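You operate a simulated robot arm through the tools that you are given. There is no shell and no other tool. Be economical: measure what you need, move in short steps, check, and stop when the job is done.

You run a simulated robot arm. Do the job below in one go: nothing can be reset, and whatever is moved stays where it is left.

JOB
Swap the pink-window cartridge for the blue one, shut the dry box and start its fan.
Fine: old cartridge standing on the bench; lid shut before the fan. Set down upright: steel cartridge.
Where things are to end (x, y in the base frame): steel cartridge within 80 mm of [570, -440].

Only the result counts: the job must be done as asked and must still hold three seconds after the hand-in. Knocking over, shifting, dropping, spilling or breaking anything else fails it. Lids that push on must go on centred and level and be pressed home; caps that screw on are set level and turned clockwise until they are tight.

ROBOT AND FRAMES
A 7-joint arm with a two-finger parallel gripper, fixed in place. Base frame: the origin is at the foot of the arm, x ahead of it, y to its left, z up; the work surface is at about z = 912. Readings come in mm, rad, newtons and seconds.
With the tool pointing down near the work surface it reaches from about 460 to 920 mm from the base axis. Its first joint turns from -2.007 to 2.007 rad. Payload 3.91 kg.
The tool frame sits at the grasp point between the pads (the TCP): z along the fingers, y along the line on which they close. The tips reach 30 mm beyond it. Largest opening 110 mm; finger width 20, thickness 10; the body of the gripper, 48 by 112 mm, starts 55 mm behind the TCP.
Orientation is told as [roll, pitch, yaw] about the base's x, y, z axes, in that order, counted from this pose: with the fingers straight down and closing along the base's y, the tool's x points along the base's -x, its y along +y and its z along -z.

CONTROLS
- The arm moves only by the tool send_rows. Its argument "commands" is a list of rows, each a list of 7 numbers: the opening, from 0 (shut) to 1 (fully open), then the shift along the tool's x, y, z in mm, then the turn, a rotation vector about the tool's x, y, z in rad. In form: [[hand, tx, ty, tz, ax, ay, az], ...]. A call has 1 to 10 rows; each row is the pose to reach, as a shift and turn from the pose commanded when the call began, along the tool's axes at that moment. Each row takes 0.2 s and may step no farther than 50 mm and 0.15 rad from the row before; otherwise, or with a gripper value out of range, the whole call is refused. Where a pose cannot be reached the arm comes as near as it can. A force on the tool above 50 N (or 10 N above the force at the start of the call, whichever is more), or a blocked arm, ends the call early, and 0.2 s more pass. The fingers move at their own pace (about 153 mm/s each) and stop on an object; they squeeze with about 23 N. The grip force told is the motor's: it shows also when the fingers shut on nothing. Time passes only in rows, and 0.2 s behind the last, so rows that repeat a pose let the fingers close. The reply holds the time, the measured pose of the TCP, the force on the tool along the base axes, the opening and the grip force, in the units named above and with some noise, with the torque about the TCP (base axes, N m) and any sound that the robot's microphone picked up, and new pictures: "views" is both (left out), scene, wrist or none.
- Cameras (640 x 400 px; columns grow to the right, rows downward): "scene" is fixed at [52.5, -649.3, 1672.9]; the picture's right is [0.52, -0.85, 0.00], its down [-0.43, -0.26, -0.86] and it looks along [0.74, 0.45, -0.50] (base axes); focal length 284 px, centre (320, 200). "wrist" rides on the gripper at [72, 17, -103] in the tool frame; the picture's right is [-0.23, 0.97, 0.00], its down [-0.76, -0.18, -0.62] and it looks along [-0.61, -0.14, 0.78] (tool axes); focal length 222 px, centre (320, 200). There is no depth. A picture from a camera that has moved, and an enlarged one, comes with that camera's place and axes in the base frame and with its lens.
- slide_trunk(by): slides the trunk up (or, below 0, down) by that many mm; the arm rides with it, the base frame stays. It gives what a move gives, with no picture.
- zoom(camera, box): a new picture of the part [left, top, right, bottom] of that camera's present view, enlarged. It takes no simulated time.
- close_job(): hands the job in; it is judged then, once.

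Work in short steps. Places have to be worked out from the pictures, the camera data and where the tool is seen: move nearer, look again, correct. Check each grasp and each placing, and mend what went wrong. You have 120 turns and 200 pictures in all, those below and enlarged ones among them. Open the gripper and draw the arm clear of the work before you hand the job in, unless the task says otherwise; then end with one line.

The tools are called after "Request:" as name(argument=value, ...) on one line, values as JSON. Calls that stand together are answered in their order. send_rows: Moves the arm, as the interface text tells. Its arguments: {"type":"object","properties":{"commands":{"type":"array","items":{"type":"array","items":{"type":"number"}}},"views":{"type":"string","enum":["both","scene","wrist","none"]}},"required":["commands"]} The other tools are called the same way: slide_trunk (by) slides the trunk up or down; zoom (camera, box) takes an enlarged picture of a part of a camera's view; close_job () hands the job in.

At the start:

```text
t: 0.0
eef_pos: [655.3, -120.3, 1545.2]
tcp_rot: [0.0, 0.001, 0.001]
force: [0.3, 0.4, 0.2]
torque: [0.01, -0.01, -0.02]
opening: 110.0
gripper_force: 0.1
trunk travel left (down, up): [-850.0, 140.0]
```

scene: 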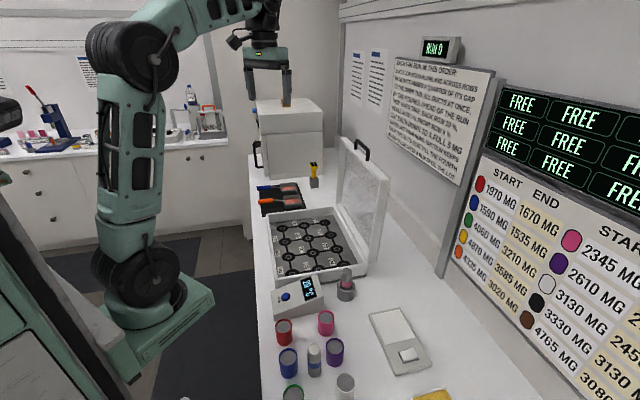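
wrist: 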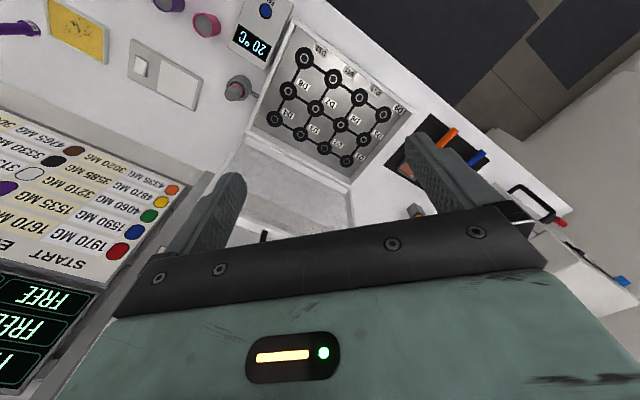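

I start by enlarging the scene to identify the dry box, cartridges and fan control.

Request:
zoom(camera="scene", box=[240, 80, 400, 180])

Request:
zoom(camera="scene", box=[240, 150, 400, 250])

Request:
zoom(camera="scene", box=[250, 200, 410, 300])

Request:
zoom(camera="scene", box=[250, 270, 458, 400])

Request:
zoom(camera="scene", box=[380, 40, 500, 190])

```text
4.00 times, centred on (320, 130) of scene
camera zoom: at [52.5, -649.3, 1672.9], right [0.52, -0.85, 0.0], down [-0.43, -0.26, -0.86], along [0.74, 0.45, -0.5], focal length 1134 px, centre (320, 480)
```

zoom: 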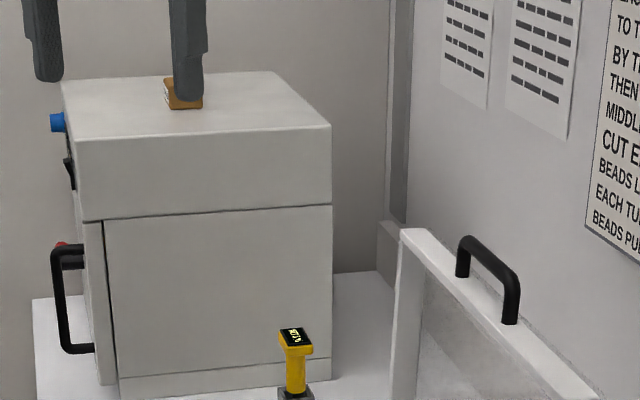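

```text
4.00 times, centred on (320, 200) of scene
camera zoom: at [52.5, -649.3, 1672.9], right [0.52, -0.85, 0.0], down [-0.43, -0.26, -0.86], along [0.74, 0.45, -0.5], focal length 1134 px, centre (320, 200)
```

zoom: 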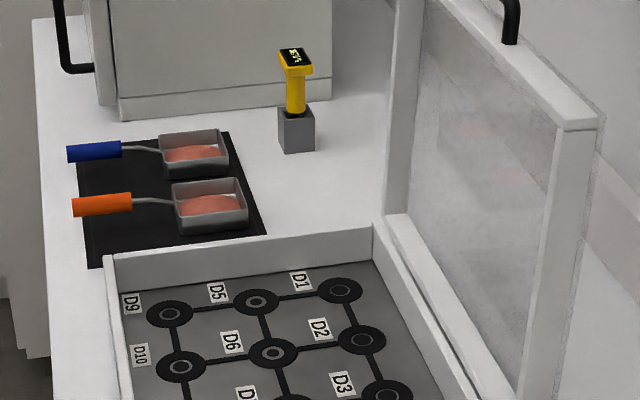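

```text
4.00 times, centred on (330, 250) of scene
camera zoom: at [52.5, -649.3, 1672.9], right [0.52, -0.85, 0.0], down [-0.43, -0.26, -0.86], along [0.74, 0.45, -0.5], focal length 1134 px, centre (280, 0)
```

zoom: 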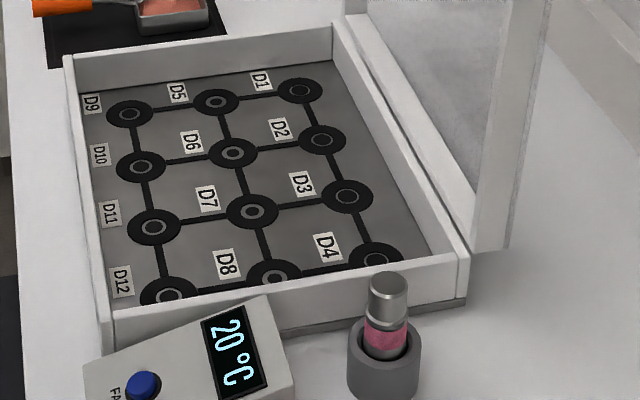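

```text
3.08 times, centred on (354, 335) of scene
camera zoom: at [52.5, -649.3, 1672.9], right [0.52, -0.85, 0.0], down [-0.43, -0.26, -0.86], along [0.74, 0.45, -0.5], focal length 872 px, centre (215, -215)
```

zoom: 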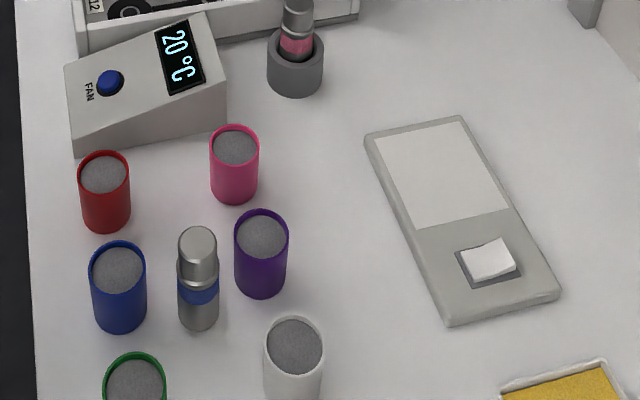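

```text
2.67 times, centred on (440, 115) of scene
camera zoom: at [52.5, -649.3, 1672.9], right [0.52, -0.85, 0.0], down [-0.43, -0.26, -0.86], along [0.74, 0.45, -0.5], focal length 756 px, centre (0, 427)
```

zoom: 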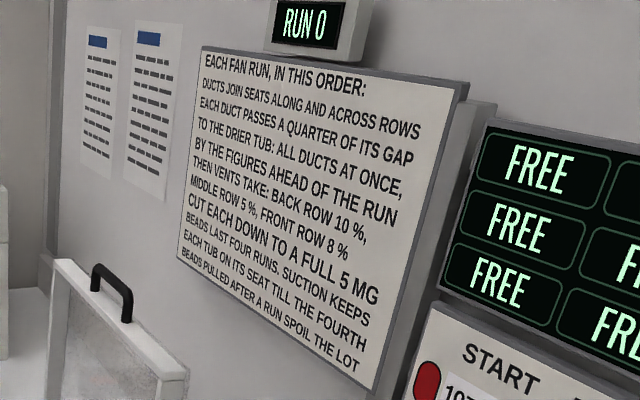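

The dry box is the open-lid box, the FAN console sits in front of it, the pink cartridge is in the grey socket at about (670,-375), and the blue one stands among the tubs near (400,-420). I go above the socket, with the fingers yawed to close along (0.8,0.6), and look.

Request:
send_rows(commands=[[1, -1, -28, 33, 0, 0, 0.103], [1, -2, -56, 66, 0, 0, 0.206], [1, -3, -84, 98, 0, 0, 0.31], [1, -4, -112, 131, 0, 0, 0.413], [1, -6, -140, 164, 0, 0, 0.517], [1, -7, -168, 197, 0, 0, 0.62], [1, -8, -196, 229, 0, 0, 0.723], [1, -9, -224, 262, 0, 0, 0.827], [1, -10, -252, 295, 0, 0, 0.93]])

```text
t: 2.0
eef_pos: [665.7, -369.9, 1250.3]
tcp_rot: [0.0, 0.0, -0.929]
force: [-0.7, -0.2, 0.2]
torque: [-0.02, -0.04, -0.01]
opening: 110.1
gripper_force: 0.1
trunk travel left (down, up): [-850.0, 140.0]
camera wrist: at [635.4, -301.2, 1353.4], right [0.92, 0.4, 0.0], down [0.31, -0.72, 0.62], along [0.25, -0.57, -0.78], focal length 222 px, centre (320, 200)
```

scene: 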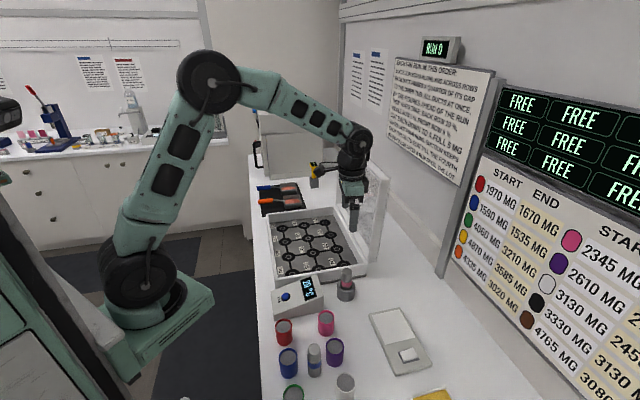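
wrist: 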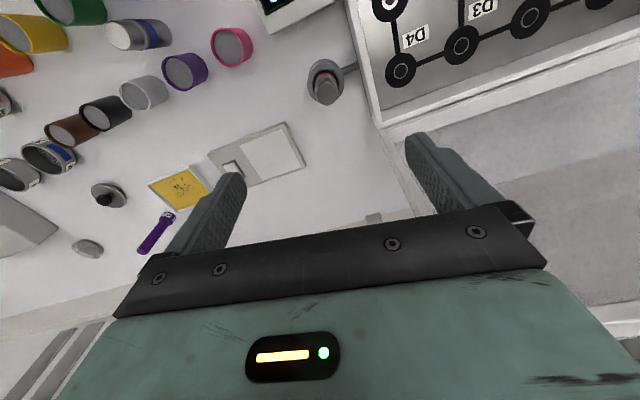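

Zooming the wrist view to locate the socket cartridge and check the neighbouring objects.

Request:
zoom(camera="wrist", box=[260, 30, 388, 110])

Request:
zoom(camera="wrist", box=[0, 0, 256, 160])

```text
5.00 times, centred on (324, 70) of wrist
camera zoom: at [635.4, -301.2, 1353.4], right [0.92, 0.4, 0.0], down [0.31, -0.72, 0.62], along [0.25, -0.57, -0.78], focal length 1111 px, centre (300, 850)
```

zoom: 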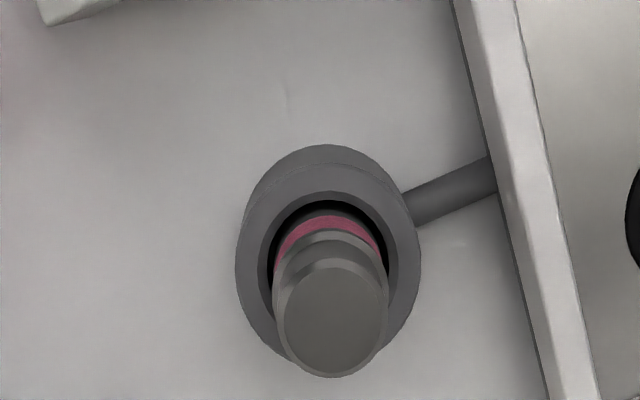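

```text
2.50 times, centred on (128, 80) of wrist
camera zoom: at [635.4, -301.2, 1353.4], right [0.92, 0.4, 0.0], down [0.31, -0.72, 0.62], along [0.25, -0.57, -0.78], focal length 555 px, centre (800, 500)
```

zoom: 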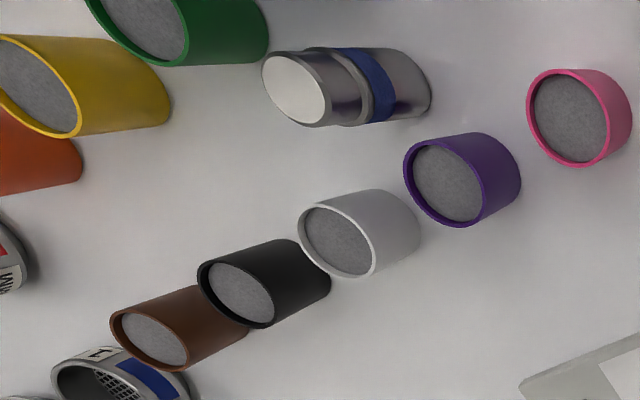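

Cartridge axis is at about (675,-367), top near z 1022. I centre over it and descend to z≈1075 to check alignment.

Request:
send_rows(commands=[[1, -3, 10, 40, 0, 0, 0], [1, -3, 10, 85, 0, 0, 0], [1, -3, 10, 130, 0, 0, 0], [1, -3, 10, 175, 0, 0, 0]])

```text
t: 3.0
eef_pos: [677.7, -368.2, 1076.2]
tcp_rot: [0.0, -0.002, -0.931]
force: [-0.2, -0.7, 0.5]
torque: [-0.01, 0.0, 0.02]
opening: 109.9
gripper_force: 0.0
trunk travel left (down, up): [-850.0, 140.0]
camera wrist: at [647.7, -299.1, 1179.5], right [0.92, 0.4, 0.0], down [0.31, -0.72, 0.62], along [0.25, -0.57, -0.78], focal length 222 px, centre (320, 200)
```

scene: 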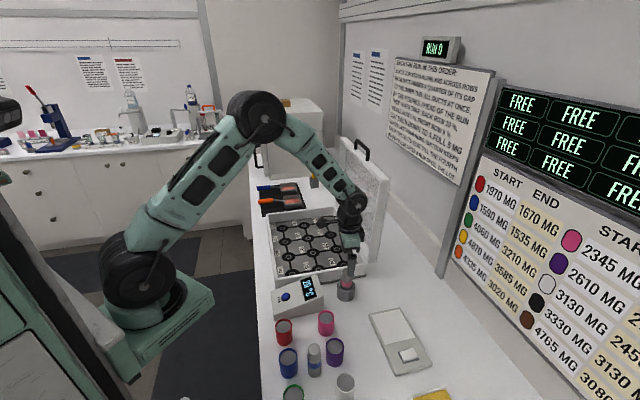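
wrist: 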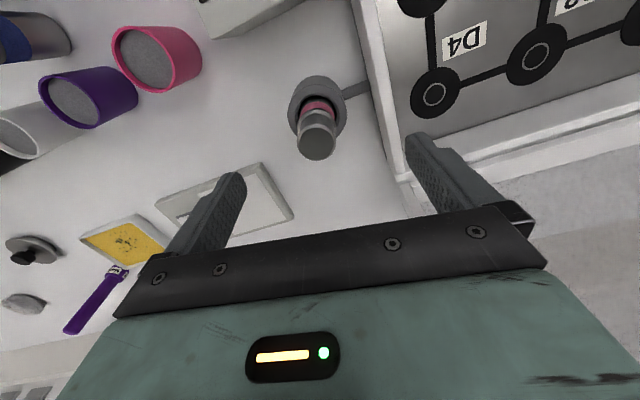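

Zooming for a precise reading before lowering around it.

Request:
zoom(camera="wrist", box=[240, 60, 400, 160])

Request:
zoom(camera="scene", box=[310, 230, 390, 310])

```text
4.00 times, centred on (320, 110) of wrist
camera zoom: at [647.7, -299.1, 1179.5], right [0.92, 0.4, 0.0], down [0.31, -0.72, 0.62], along [0.25, -0.57, -0.78], focal length 888 px, centre (320, 560)
```

zoom: 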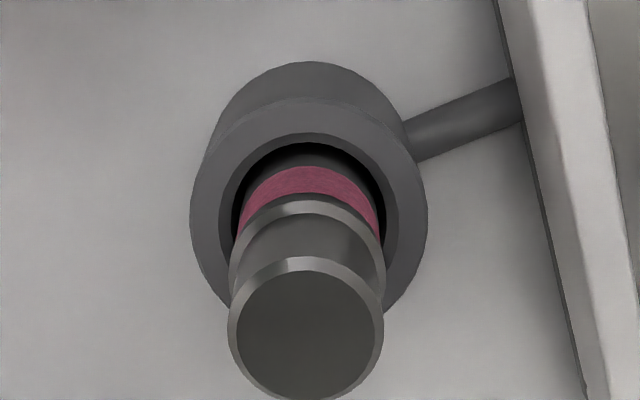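

```text
5.00 times, centred on (350, 270) of scene
camera zoom: at [52.5, -649.3, 1672.9], right [0.52, -0.85, 0.0], down [-0.43, -0.26, -0.86], along [0.74, 0.45, -0.5], focal length 1418 px, centre (170, -150)
```

zoom: 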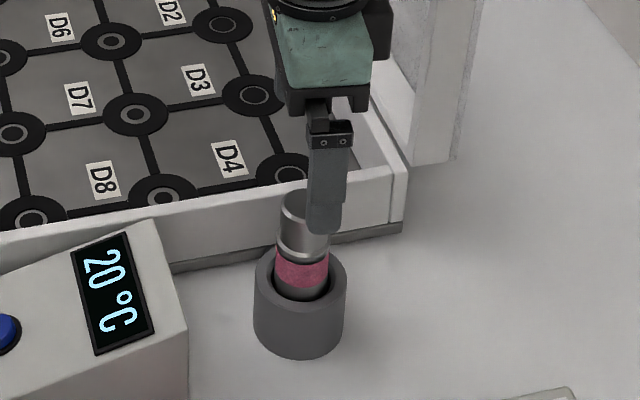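

Triangulating the two views gives the axis at about (675.5,-370.5), top ≈1010. I lower to z≈1000, which leaves the tips above the socket rim, and close.

Request:
send_rows(commands=[[1, 0, -3, 40, 0, 0, 0], [1, 0, -3, 76, 0, 0, 0], [0.2, 0, -3, 76, 0, 0, 0], [0.2, 0, -3, 76, 0, 0, 0], [0.2, 0, -3, 76, 0, 0, 0]])

```text
t: 4.2
eef_pos: [674.7, -369.8, 999.8]
tcp_rot: [0.0, -0.001, -0.93]
force: [2.0, 1.3, 0.3]
torque: [-0.01, -0.08, -0.07]
opening: 31.9
gripper_force: 22.9
trunk travel left (down, up): [-850.0, 140.0]
camera wrist: at [645.0, -301.1, 1102.5], right [0.92, 0.4, 0.0], down [0.31, -0.72, 0.62], along [0.25, -0.57, -0.78], focal length 222 px, centre (320, 200)
```

scene: 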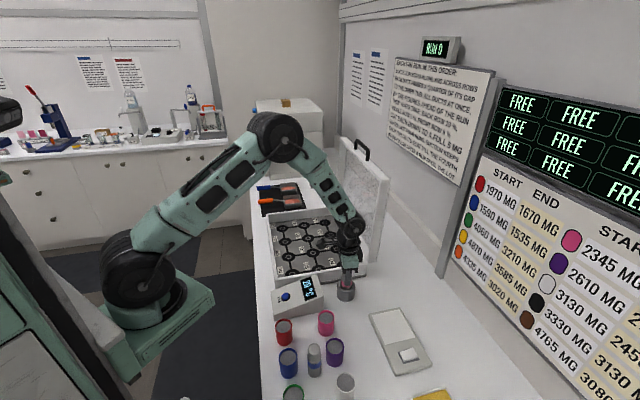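
wrist: 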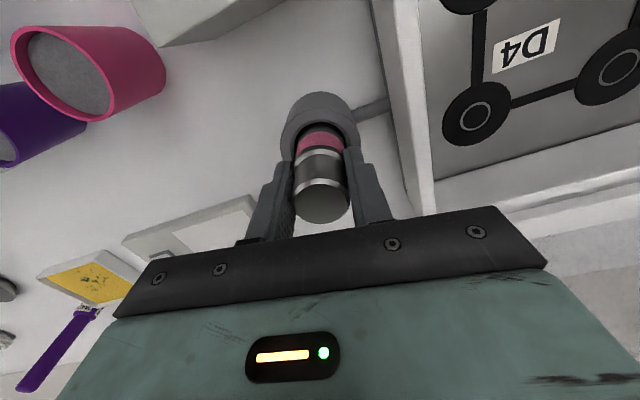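

Gripped at 31.9 mm. I lift straight up 90 mm.

Request:
send_rows(commands=[[0.2, 0, 0, -15, 0, 0, 0], [0.2, 0, 0, -30, 0, 0, 0], [0.2, 0, 0, -60, 0, 0, 0], [0.2, 0, 0, -90, 0, 0, 0]])

```text
t: 5.2
eef_pos: [674.4, -371.0, 1090.4]
tcp_rot: [0.0, 0.0, -0.93]
force: [0.6, -0.1, -1.2]
torque: [0.0, 0.04, -0.01]
opening: 32.1
gripper_force: 22.5
trunk travel left (down, up): [-850.0, 140.0]
camera wrist: at [644.3, -302.5, 1193.2], right [0.92, 0.4, 0.0], down [0.31, -0.72, 0.62], along [0.25, -0.57, -0.78], focal length 222 px, centre (320, 200)
```

scene: 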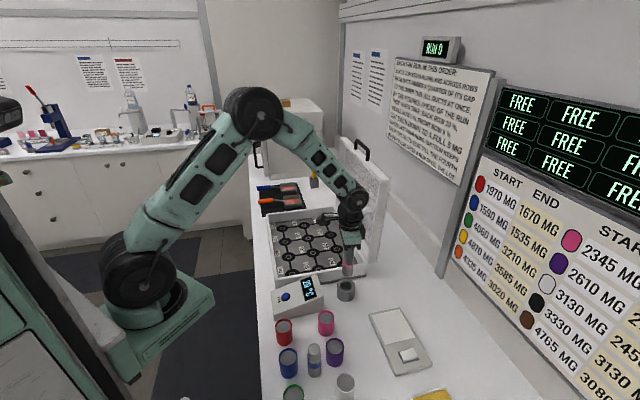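
wrist: 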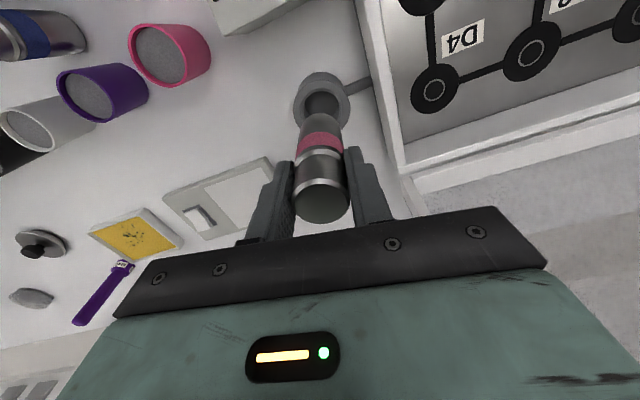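

Lifted out cleanly. I zoom in to gauge the cartridge's bottom relative to the TCP and the empty socket position.

Request:
zoom(camera="scene", box=[310, 225, 390, 305])

Request:
zoom(camera="wrist", box=[240, 50, 400, 150])

```text
5.00 times, centred on (350, 265) of scene
camera zoom: at [52.5, -649.3, 1672.9], right [0.52, -0.85, 0.0], down [-0.43, -0.26, -0.86], along [0.74, 0.45, -0.5], focal length 1418 px, centre (170, -125)
```

zoom: 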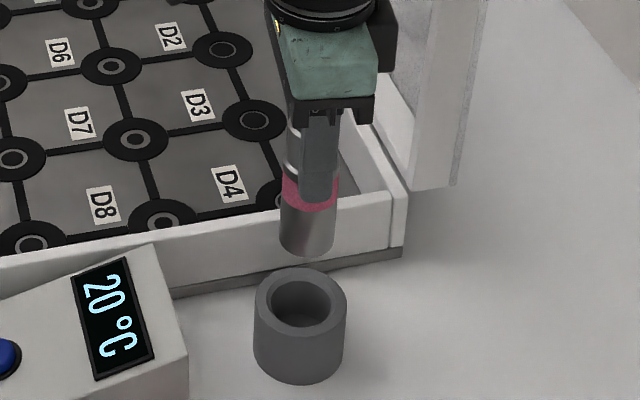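

```text
4.00 times, centred on (320, 100) of wrist
camera zoom: at [644.3, -302.5, 1193.2], right [0.92, 0.4, 0.0], down [0.31, -0.72, 0.62], along [0.25, -0.57, -0.78], focal length 888 px, centre (320, 600)
```

zoom: 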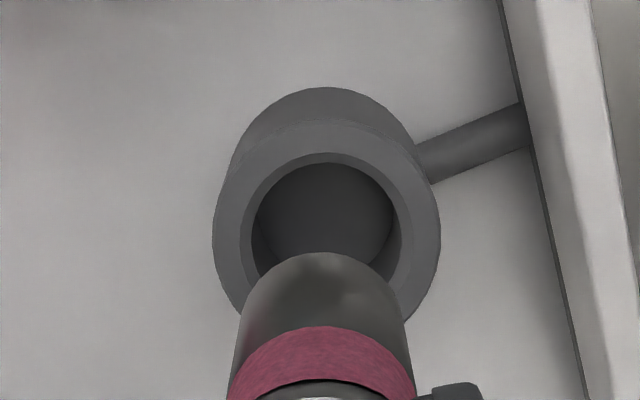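

Bottom sits ≈80 mm below the TCP. I move over to (575,-440) and lower to just above the bench.

Request:
send_rows(commands=[[0.2, 1, -40, 0, 0, 0, 0], [0.2, 3, -80, 0, 0, 0, 0], [0.2, 4, -121, 0, 0, 0, 0], [0.2, 4, -121, 0, 0, 0, 0], [0.2, 4, -121, 40, 0, 0, 0], [0.2, 4, -121, 75, 0, 0, 0], [0.2, 4, -121, 90, 0, 0, 0]])

Request:
zoom(camera="scene", box=[310, 270, 390, 350])

```text
t: 6.8
eef_pos: [573.6, -440.7, 999.7]
tcp_rot: [0.0, 0.001, -0.931]
force: [-0.4, -0.1, -1.0]
torque: [0.0, 0.01, 0.02]
opening: 32.2
gripper_force: 23.1
trunk travel left (down, up): [-850.0, 140.0]
camera wrist: at [543.7, -371.8, 1101.9], right [0.92, 0.4, 0.0], down [0.31, -0.72, 0.62], along [0.25, -0.57, -0.78], focal length 222 px, centre (320, 200)
```

scene: 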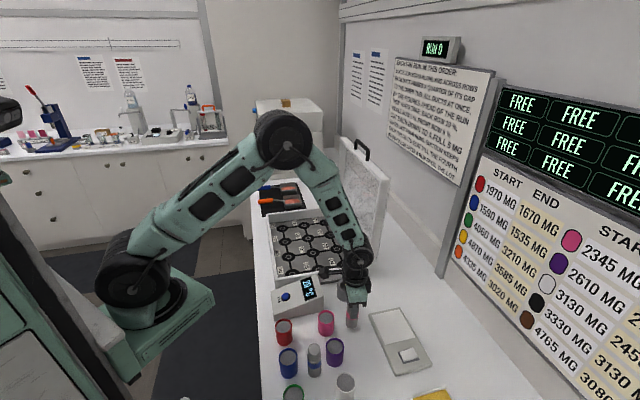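
wrist: 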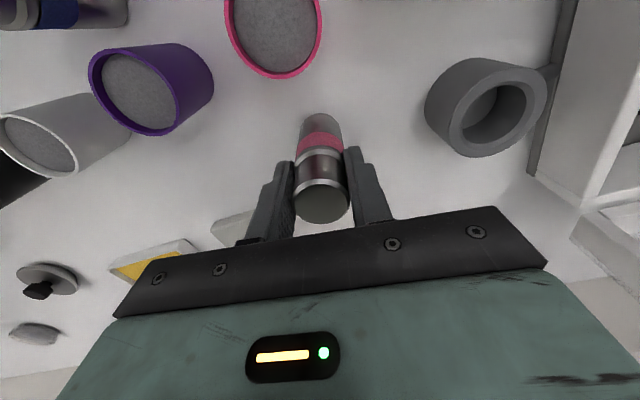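

```text
5.00 times, centred on (350, 310) of scene
camera zoom: at [52.5, -649.3, 1672.9], right [0.52, -0.85, 0.0], down [-0.43, -0.26, -0.86], along [0.74, 0.45, -0.5], focal length 1418 px, centre (170, -350)
```

zoom: 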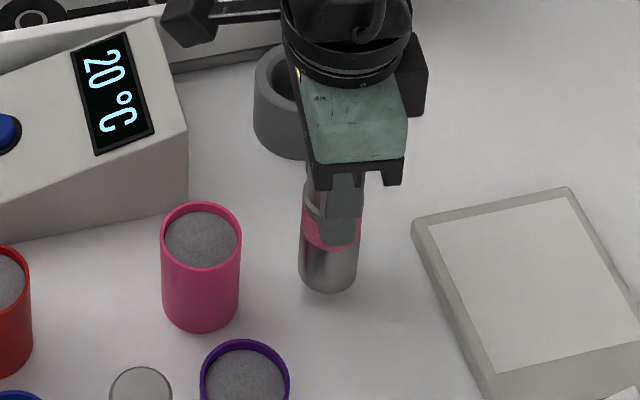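

Nearly on the bench. I lower in 2 mm steps watching the force.

Request:
send_rows(commands=[[0.2, 0, 0, 2, 0, 0, 0], [0.2, 0, 0, 4, 0, 0, 0]], views="none")

```text
t: 7.4
eef_pos: [574.7, -439.9, 995.6]
tcp_rot: [-0.001, 0.0, -0.93]
force: [-0.6, 0.0, -0.9]
torque: [-0.03, 0.02, 0.02]
opening: 31.8
gripper_force: 23.1
trunk travel left (down, up): [-850.0, 140.0]
```

Request:
send_rows(commands=[[0.2, 0, 0, 2, 0, 0, 0], [0.2, 0, 0, 4, 0, 0, 0]], views="none")

```text
t: 8.0
eef_pos: [573.8, -439.5, 991.4]
tcp_rot: [-0.001, 0.001, -0.931]
force: [0.4, 0.0, -2.0]
torque: [0.0, 0.0, 0.01]
opening: 31.7
gripper_force: 23.0
trunk travel left (down, up): [-850.0, 140.0]
```

Force barely changed; stepping 1 mm at a time now.

Request:
send_rows(commands=[[0.2, 0, 0, 1, 0, 0, 0], [0.2, 0, 0, 2, 0, 0, 0]], views="none")

Request:
zoom(camera="scene", box=[320, 280, 380, 340])

```text
t: 8.6
eef_pos: [574.3, -439.2, 989.8]
tcp_rot: [-0.001, 0.0, -0.932]
force: [-0.2, 0.6, -1.4]
torque: [0.0, -0.02, 0.03]
opening: 31.8
gripper_force: 23.2
trunk travel left (down, up): [-850.0, 140.0]
```

```text
6.67 times, centred on (350, 310) of scene
camera zoom: at [52.5, -649.3, 1672.9], right [0.52, -0.85, 0.0], down [-0.43, -0.26, -0.86], along [0.74, 0.45, -0.5], focal length 1890 px, centre (120, -533)
```

zoom: 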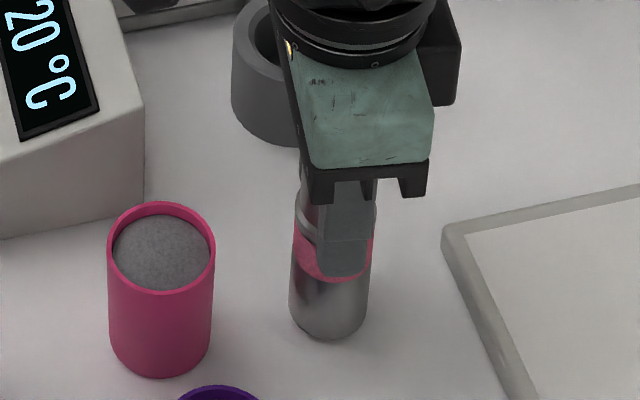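

Request:
send_rows(commands=[[0.2, 0, 0, 1, 0, 0, 0], [0.2, 0, 0, 2, 0, 0, 0]], views="none")

```text
t: 9.2
eef_pos: [572.8, -438.4, 987.0]
tcp_rot: [-0.002, 0.0, -0.931]
force: [0.3, 0.2, -1.2]
torque: [0.0, -0.02, -0.01]
opening: 32.0
gripper_force: 23.4
trunk travel left (down, up): [-850.0, 140.0]
```

Request:
send_rows(commands=[[0.2, 0, 0, 1, 0, 0, 0], [0.2, 0, 0, 2, 0, 0, 0], [0.2, 0, 0, 3, 0, 0, 0]], views="none")

```text
t: 10.0
eef_pos: [573.2, -440.1, 986.2]
tcp_rot: [-0.001, -0.003, -0.929]
force: [-1.1, 2.0, 21.6]
torque: [0.07, -0.01, -0.09]
opening: 32.3
gripper_force: 22.9
trunk travel left (down, up): [-850.0, 140.0]
```

Contact with the bench (21 N). I ease off 2 mm, open to about 60 mm and rise.

Request:
send_rows(commands=[[0.2, 0, 0, -2, 0, 0, 0], [0.55, 0, 0, -2, 0, 0, 0], [0.55, 0, 0, -2, 0, 0, 0], [0.55, 0, 0, -30, 0, 0, 0], [0.55, 0, 0, -70, 0, 0, 0], [0.55, 0, 0, -110, 0, 0, 0]])

Request:
zoom(camera="scene", box=[250, 280, 390, 400])

Request:
zoom(camera="wrist", box=[0, 0, 400, 250])

```text
t: 11.4
eef_pos: [575.3, -438.4, 1093.2]
tcp_rot: [0.0, 0.0, -0.93]
force: [0.0, 0.6, 0.7]
torque: [0.04, 0.01, -0.04]
opening: 60.5
gripper_force: 0.1
trunk travel left (down, up): [-850.0, 140.0]
camera wrist: at [545.8, -369.3, 1196.5], right [0.92, 0.4, 0.0], down [0.31, -0.72, 0.62], along [0.25, -0.57, -0.78], focal length 222 px, centre (320, 200)
```

scene: 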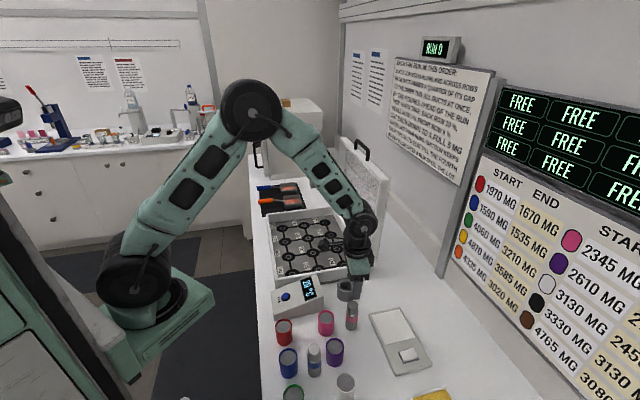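
wrist: 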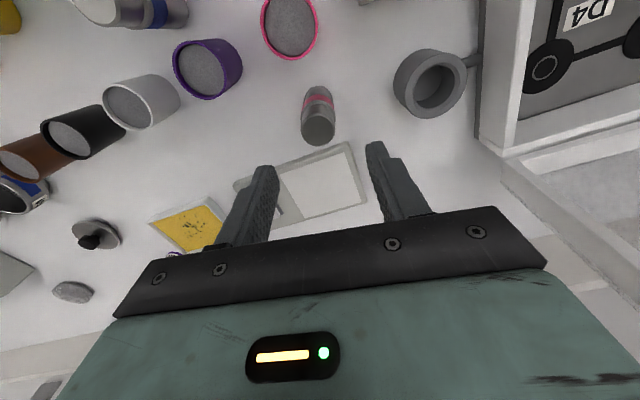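

```text
3.33 times, centred on (320, 340) of scene
camera zoom: at [52.5, -649.3, 1672.9], right [0.52, -0.85, 0.0], down [-0.43, -0.26, -0.86], along [0.74, 0.45, -0.5], focal length 945 px, centre (320, -267)
```

zoom: 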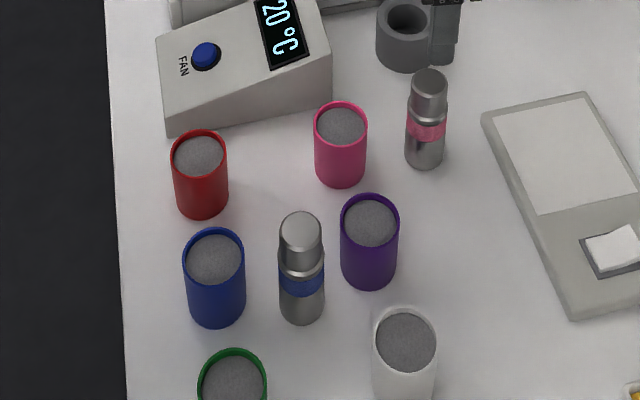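

```text
1.60 times, centred on (200, 125) of wrist
camera zoom: at [545.8, -369.3, 1196.5], right [0.92, 0.4, 0.0], down [0.31, -0.72, 0.62], along [0.25, -0.57, -0.78], focal length 355 px, centre (512, 320)
```

zoom: 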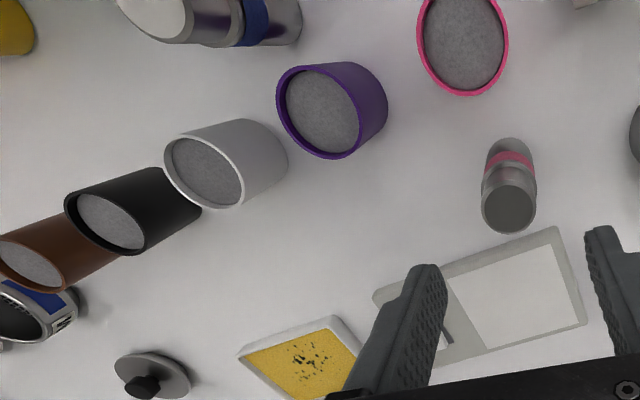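

Pink stands upright at (573,-439). Now I move above the blue cartridge at about (399,-417), z≈1150.

Request:
send_rows(commands=[[0.6, 0, 0, -30, 0, 0, 0], [0.6, 30, -32, -57, 0, 0, 0], [0.6, 60, -64, -57, 0, 0, 0], [0.6, 91, -96, -57, 0, 0, 0], [0.6, 122, -128, -57, 0, 0, 0]])

Request:
zoom(camera="wrist", box=[160, 0, 480, 200])

```text
refused: row 2 steps farther than a row can; nothing moved
```

```text
2.00 times, centred on (320, 100) of wrist
camera zoom: at [545.8, -369.3, 1196.5], right [0.92, 0.4, 0.0], down [0.31, -0.72, 0.62], along [0.25, -0.57, -0.78], focal length 444 px, centre (320, 400)
```

zoom: 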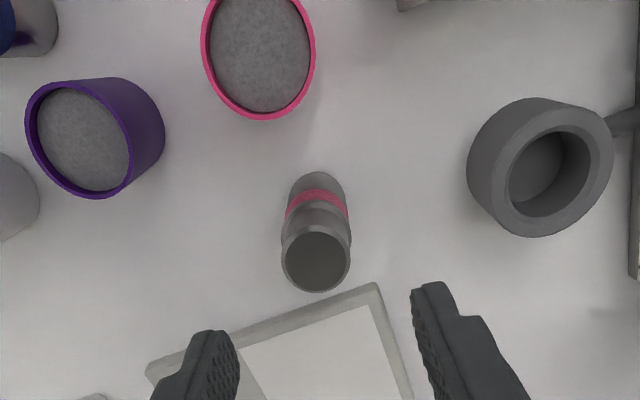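

Request:
send_rows(commands=[[0.6, 0, 0, -30, 0, 0, 0], [0.6, 20, -22, -57, 0, 0, 0], [0.6, 52, -55, -57, 0, 0, 0], [0.6, 86, -90, -57, 0, 0, 0], [0.6, 120, -126, -57, 0, 0, 0], [0.6, 122, -128, -57, 0, 0, 0]])

Request:
zoom(camera="wrist", box=[160, 0, 480, 200])

```text
t: 12.8
eef_pos: [399.0, -417.5, 1152.0]
tcp_rot: [-0.001, -0.002, -0.927]
force: [-0.5, 0.4, -1.2]
torque: [-0.04, 0.01, 0.03]
opening: 66.2
gripper_force: 0.1
trunk travel left (down, up): [-850.0, 140.0]
camera wrist: at [368.5, -349.9, 1254.6], right [0.92, 0.4, 0.0], down [0.31, -0.72, 0.62], along [0.25, -0.57, -0.78], focal length 222 px, centre (320, 200)
```

scene: 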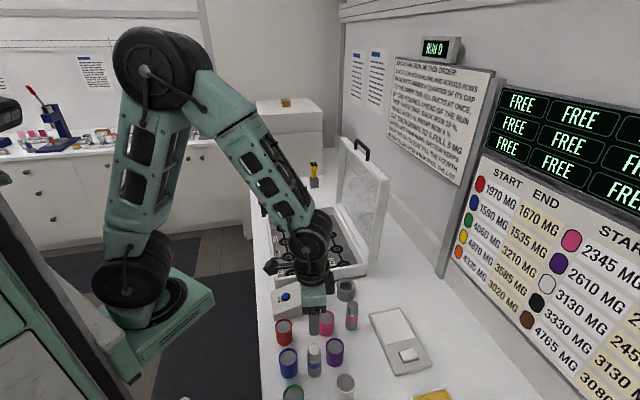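
wrist: 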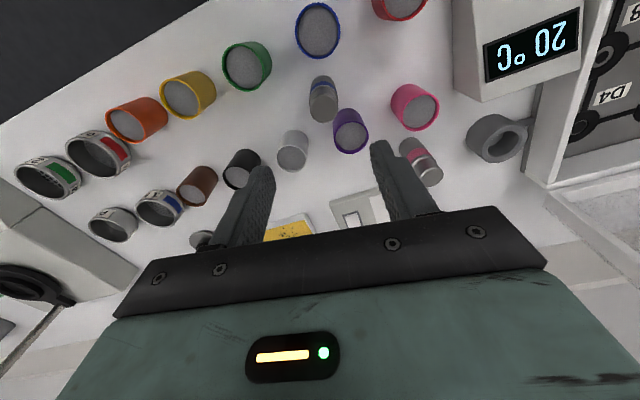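

```text
2.00 times, centred on (320, 100) of wrist
camera zoom: at [368.5, -349.9, 1254.6], right [0.92, 0.4, 0.0], down [0.31, -0.72, 0.62], along [0.25, -0.57, -0.78], focal length 444 px, centre (320, 400)
```

zoom: 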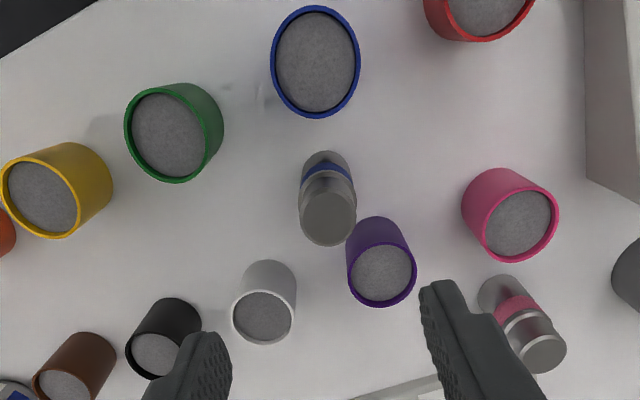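

Blue cartridge at ≈(401,-415), matching. I centre and descend to z≈1040 for a last check.

Request:
send_rows(commands=[[0.6, 1, 3, 40, 0, 0, 0], [0.6, 1, 3, 80, 0, 0, 0], [0.6, 1, 3, 112, 0, 0, 0]])

Request:
zoom(camera="wrist", box=[200, 50, 440, 200])

```text
t: 13.6
eef_pos: [399.6, -413.9, 1038.6]
tcp_rot: [0.001, -0.001, -0.929]
force: [-0.2, 0.2, -0.2]
torque: [-0.02, -0.02, -0.04]
opening: 65.8
gripper_force: 0.0
trunk travel left (down, up): [-850.0, 140.0]
camera wrist: at [369.6, -346.1, 1141.9], right [0.92, 0.4, 0.0], down [0.31, -0.72, 0.62], along [0.25, -0.57, -0.78], focal length 222 px, centre (320, 200)
```

scene: 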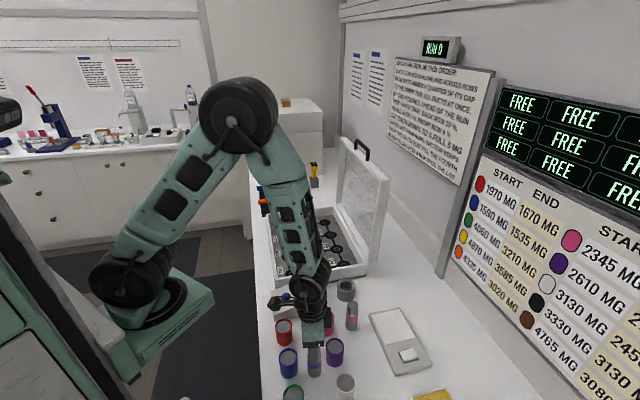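
wrist: 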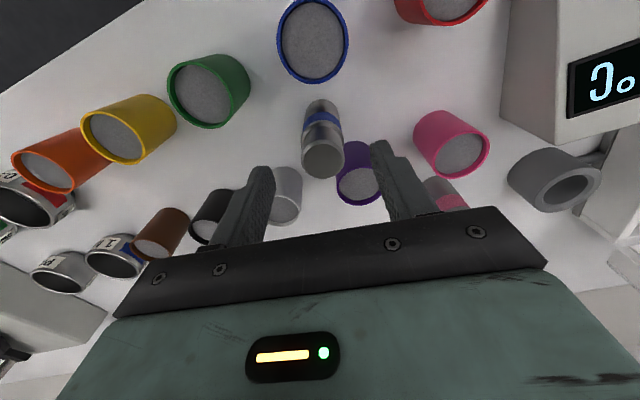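

```text
2.67 times, centred on (320, 125) of wrist
camera zoom: at [369.6, -346.1, 1141.9], right [0.92, 0.4, 0.0], down [0.31, -0.72, 0.62], along [0.25, -0.57, -0.78], focal length 592 px, centre (320, 400)
```

zoom: 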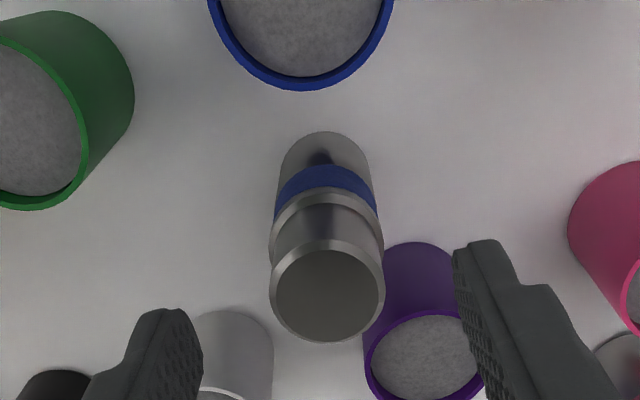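

Aligned. I lower to z≈990, close, and check the grip.

Request:
send_rows(commands=[[0.6, -1, 1, 25, 0, 0, 0], [0.6, -1, 1, 49, 0, 0, 0], [0.2, -1, 1, 49, 0, 0, 0], [0.2, -1, 1, 49, 0, 0, 0], [0.2, -1, 1, 49, 0, 0, 0]])

```text
t: 14.8
eef_pos: [401.1, -415.5, 989.2]
tcp_rot: [0.001, -0.001, -0.931]
force: [-0.4, 0.7, -0.5]
torque: [0.03, 0.0, 0.0]
opening: 32.5
gripper_force: 22.7
trunk travel left (down, up): [-850.0, 140.0]
camera wrist: at [371.0, -347.6, 1091.6], right [0.92, 0.4, 0.0], down [0.31, -0.72, 0.62], along [0.25, -0.57, -0.78], focal length 222 px, centre (320, 200)
```

scene: 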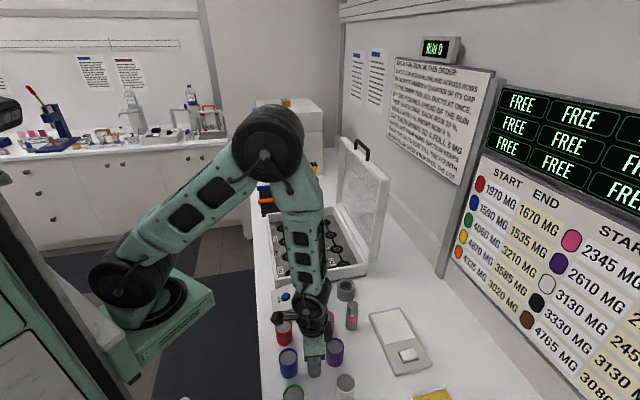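
wrist: 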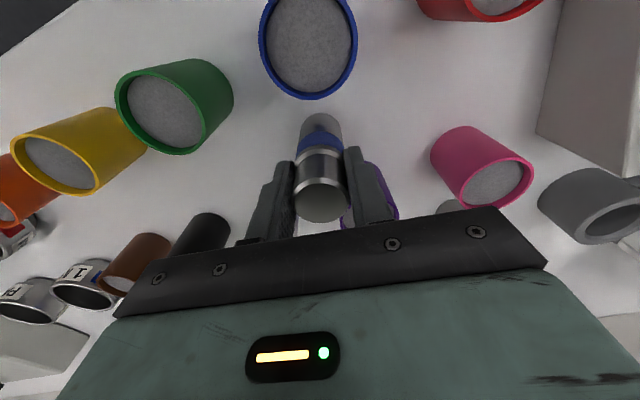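

Grip view matches that of the pink one. I lift 150 mm and carry it above the socket.

Request:
send_rows(commands=[[0.2, 0, 0, -20, 0, 0, 0], [0.2, 0, 0, -60, 0, 0, 0], [0.2, 0, 0, -105, 0, 0, 0], [0.2, 0, 0, -145, 0, 0, 0], [0.2, -21, 41, -145, 0, 0, 0], [0.2, -42, 82, -145, 0, 0, 0], [0.2, -63, 123, -145, 0, 0, 0], [0.2, -84, 164, -145, 0, 0, 0], [0.2, -105, 205, -145, 0, 0, 0], [0.2, -127, 246, -145, 0, 0, 0]])

```text
t: 17.0
eef_pos: [673.4, -369.6, 1136.4]
tcp_rot: [-0.001, 0.0, -0.929]
force: [-0.7, 0.4, -0.4]
torque: [0.0, -0.03, 0.01]
opening: 32.1
gripper_force: 23.0
trunk travel left (down, up): [-850.0, 140.0]
camera wrist: at [643.1, -300.8, 1238.7], right [0.92, 0.4, 0.0], down [0.31, -0.72, 0.62], along [0.25, -0.57, -0.78], focal length 222 px, centre (320, 200)
```

scene: 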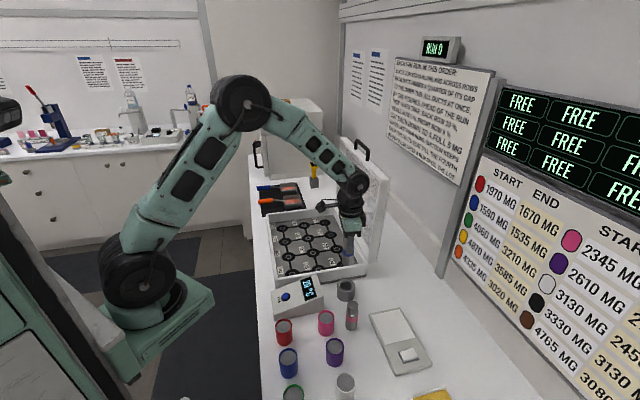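
wrist: 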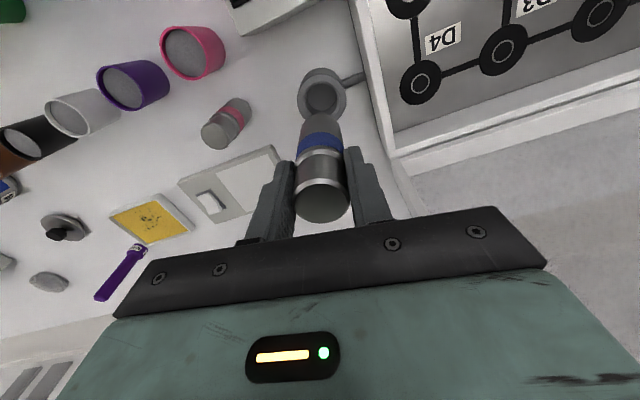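

I lower to just above the rim and inspect centring.

Request:
send_rows(commands=[[0.2, 0, 1, 45, 0, 0, 0], [0.2, 0, 1, 84, 0, 0, 0]])

Request:
zoom(camera="scene", box=[310, 230, 390, 310])

Request:
zoom(camera="wrist", box=[240, 50, 400, 150])

```text
t: 17.6
eef_pos: [672.9, -369.5, 1050.9]
tcp_rot: [0.001, -0.003, -0.927]
force: [-0.3, 0.7, -0.7]
torque: [-0.01, 0.0, 0.0]
opening: 32.1
gripper_force: 22.9
trunk travel left (down, up): [-850.0, 140.0]
camera wrist: at [642.4, -301.7, 1154.0], right [0.92, 0.4, 0.0], down [0.31, -0.72, 0.62], along [0.25, -0.57, -0.78], focal length 222 px, centre (320, 200)
```

scene: 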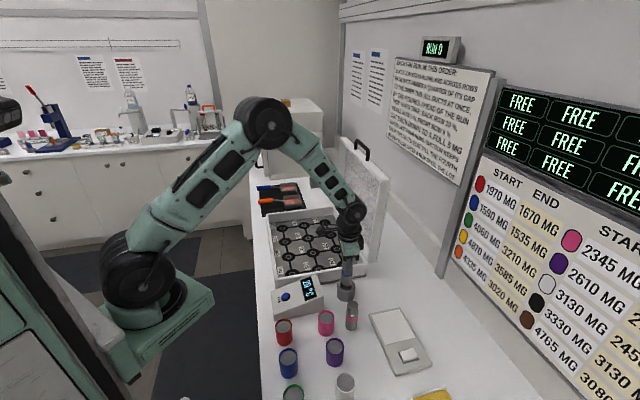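
wrist: 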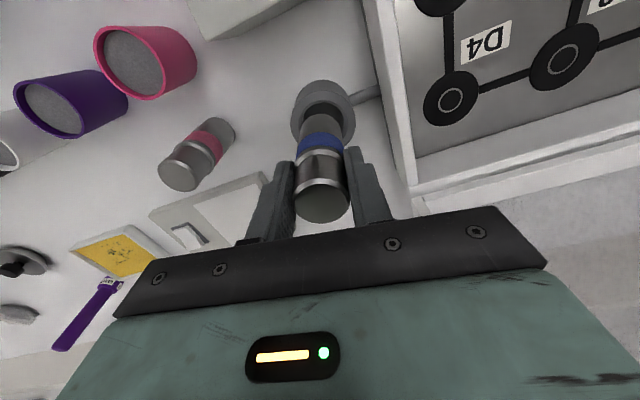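

```text
5.00 times, centred on (350, 270) of scene
camera zoom: at [52.5, -649.3, 1672.9], right [0.52, -0.85, 0.0], down [-0.43, -0.26, -0.86], along [0.74, 0.45, -0.5], focal length 1418 px, centre (170, -150)
```

zoom: 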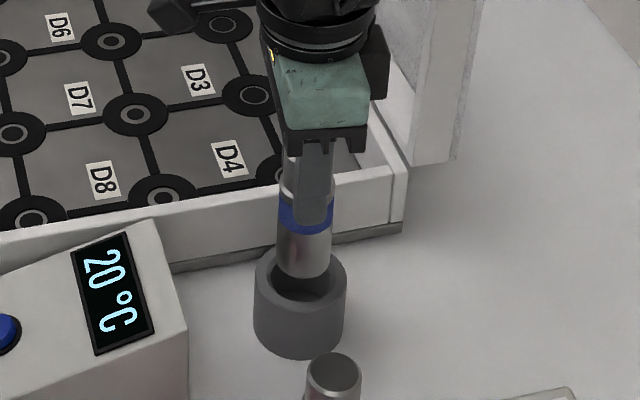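

```text
4.00 times, centred on (320, 100) of wrist
camera zoom: at [642.4, -301.7, 1154.0], right [0.92, 0.4, 0.0], down [0.31, -0.72, 0.62], along [0.25, -0.57, -0.78], focal length 888 px, centre (320, 600)
```

zoom: 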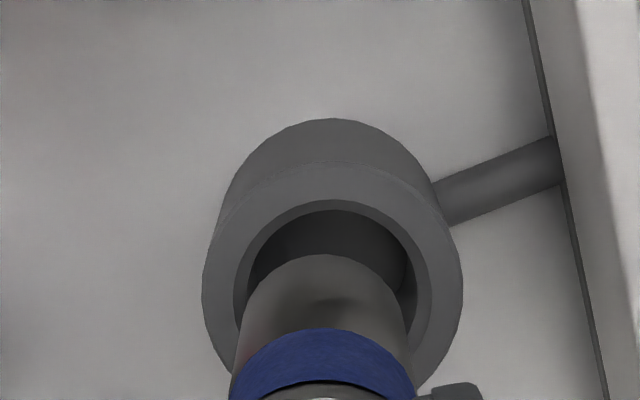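

Slightly left of centre by ~2 mm; I correct and start insertion.

Request:
send_rows(commands=[[0.2, -1, 2, 0, 0, 0, 0], [0.2, -1, 2, 10, 0, 0, 0], [0.2, -1, 2, 20, 0, 0, 0], [0.2, -1, 2, 30, 0, 0, 0]])

Request:
zoom(camera="scene", box=[310, 230, 390, 310])

```text
t: 18.6
eef_pos: [678.4, -368.8, 1022.1]
tcp_rot: [0.001, -0.001, -0.929]
force: [-1.4, 0.0, -1.6]
torque: [0.11, 0.14, -0.02]
opening: 31.9
gripper_force: 23.1
trunk travel left (down, up): [-850.0, 140.0]
camera wrist: at [647.4, -301.3, 1124.7], right [0.92, 0.4, 0.0], down [0.31, -0.72, 0.62], along [0.25, -0.57, -0.78], focal length 222 px, centre (320, 200)
```

scene: 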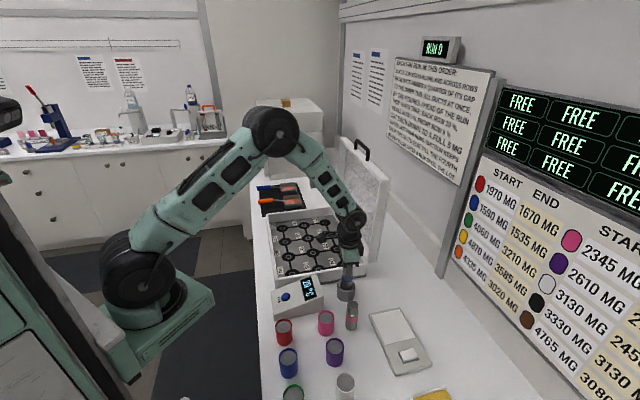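
wrist: 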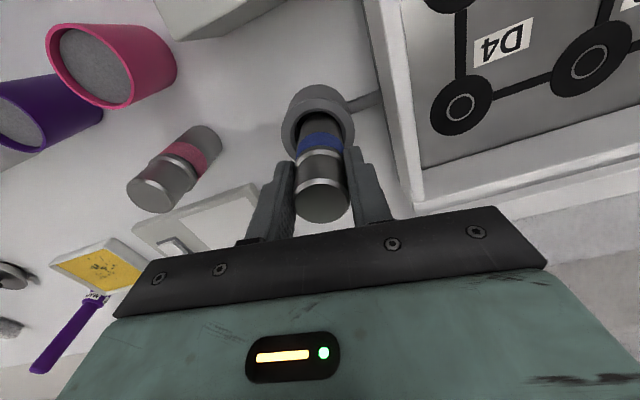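

```text
5.00 times, centred on (350, 270) of scene
camera zoom: at [52.5, -649.3, 1672.9], right [0.52, -0.85, 0.0], down [-0.43, -0.26, -0.86], along [0.74, 0.45, -0.5], focal length 1418 px, centre (170, -150)
```

zoom: 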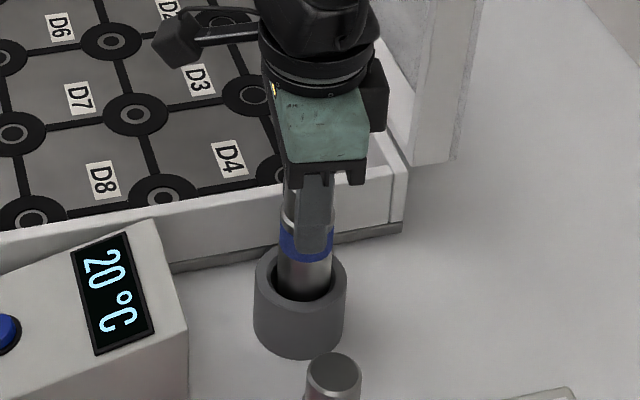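

It has entered the bore, with a hint of side contact. I shift back 2 mm and continue down in small steps.

Request:
send_rows(commands=[[0.2, 0, -2, 0, 0, 0, 0], [0.2, 0, -2, 6, 0, 0, 0], [0.2, 0, -2, 12, 0, 0, 0], [0.2, 0, -2, 17, 0, 0, 0]], views="wrist")

Request:
zoom(camera="scene", box=[310, 230, 390, 310])

```text
t: 19.6
eef_pos: [676.8, -370.5, 1005.3]
tcp_rot: [-0.001, -0.001, -0.929]
force: [-1.7, 1.9, -1.2]
torque: [0.12, 0.12, 0.05]
opening: 32.0
gripper_force: 22.6
trunk travel left (down, up): [-850.0, 140.0]
camera wrist: at [646.5, -302.2, 1107.4], right [0.92, 0.4, 0.0], down [0.31, -0.72, 0.62], along [0.25, -0.57, -0.78], focal length 222 px, centre (320, 200)
```

wrist: 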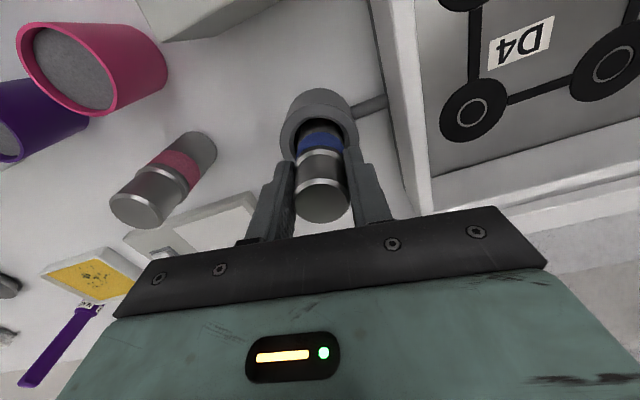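

```text
5.00 times, centred on (350, 270) of scene
camera zoom: at [52.5, -649.3, 1672.9], right [0.52, -0.85, 0.0], down [-0.43, -0.26, -0.86], along [0.74, 0.45, -0.5], focal length 1418 px, centre (170, -150)
```

zoom: 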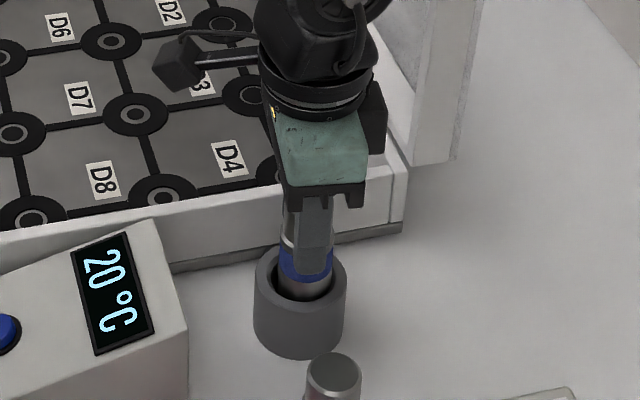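

Request:
send_rows(commands=[[0.2, 0, -1.5, 1, 0, 0, 0], [0.2, 0, -1.5, 2, 0, 0, 0], [0.2, 0, -1.5, 3, 0, 0, 0], [0.2, 0, -1.5, 4, 0, 0, 0]], views="none")

```text
t: 20.6
eef_pos: [674.9, -371.9, 1003.4]
tcp_rot: [0.002, -0.003, -0.929]
force: [1.5, 3.4, 20.6]
torque: [0.18, 0.0, -0.11]
opening: 32.3
gripper_force: 22.9
trunk travel left (down, up): [-850.0, 140.0]
```

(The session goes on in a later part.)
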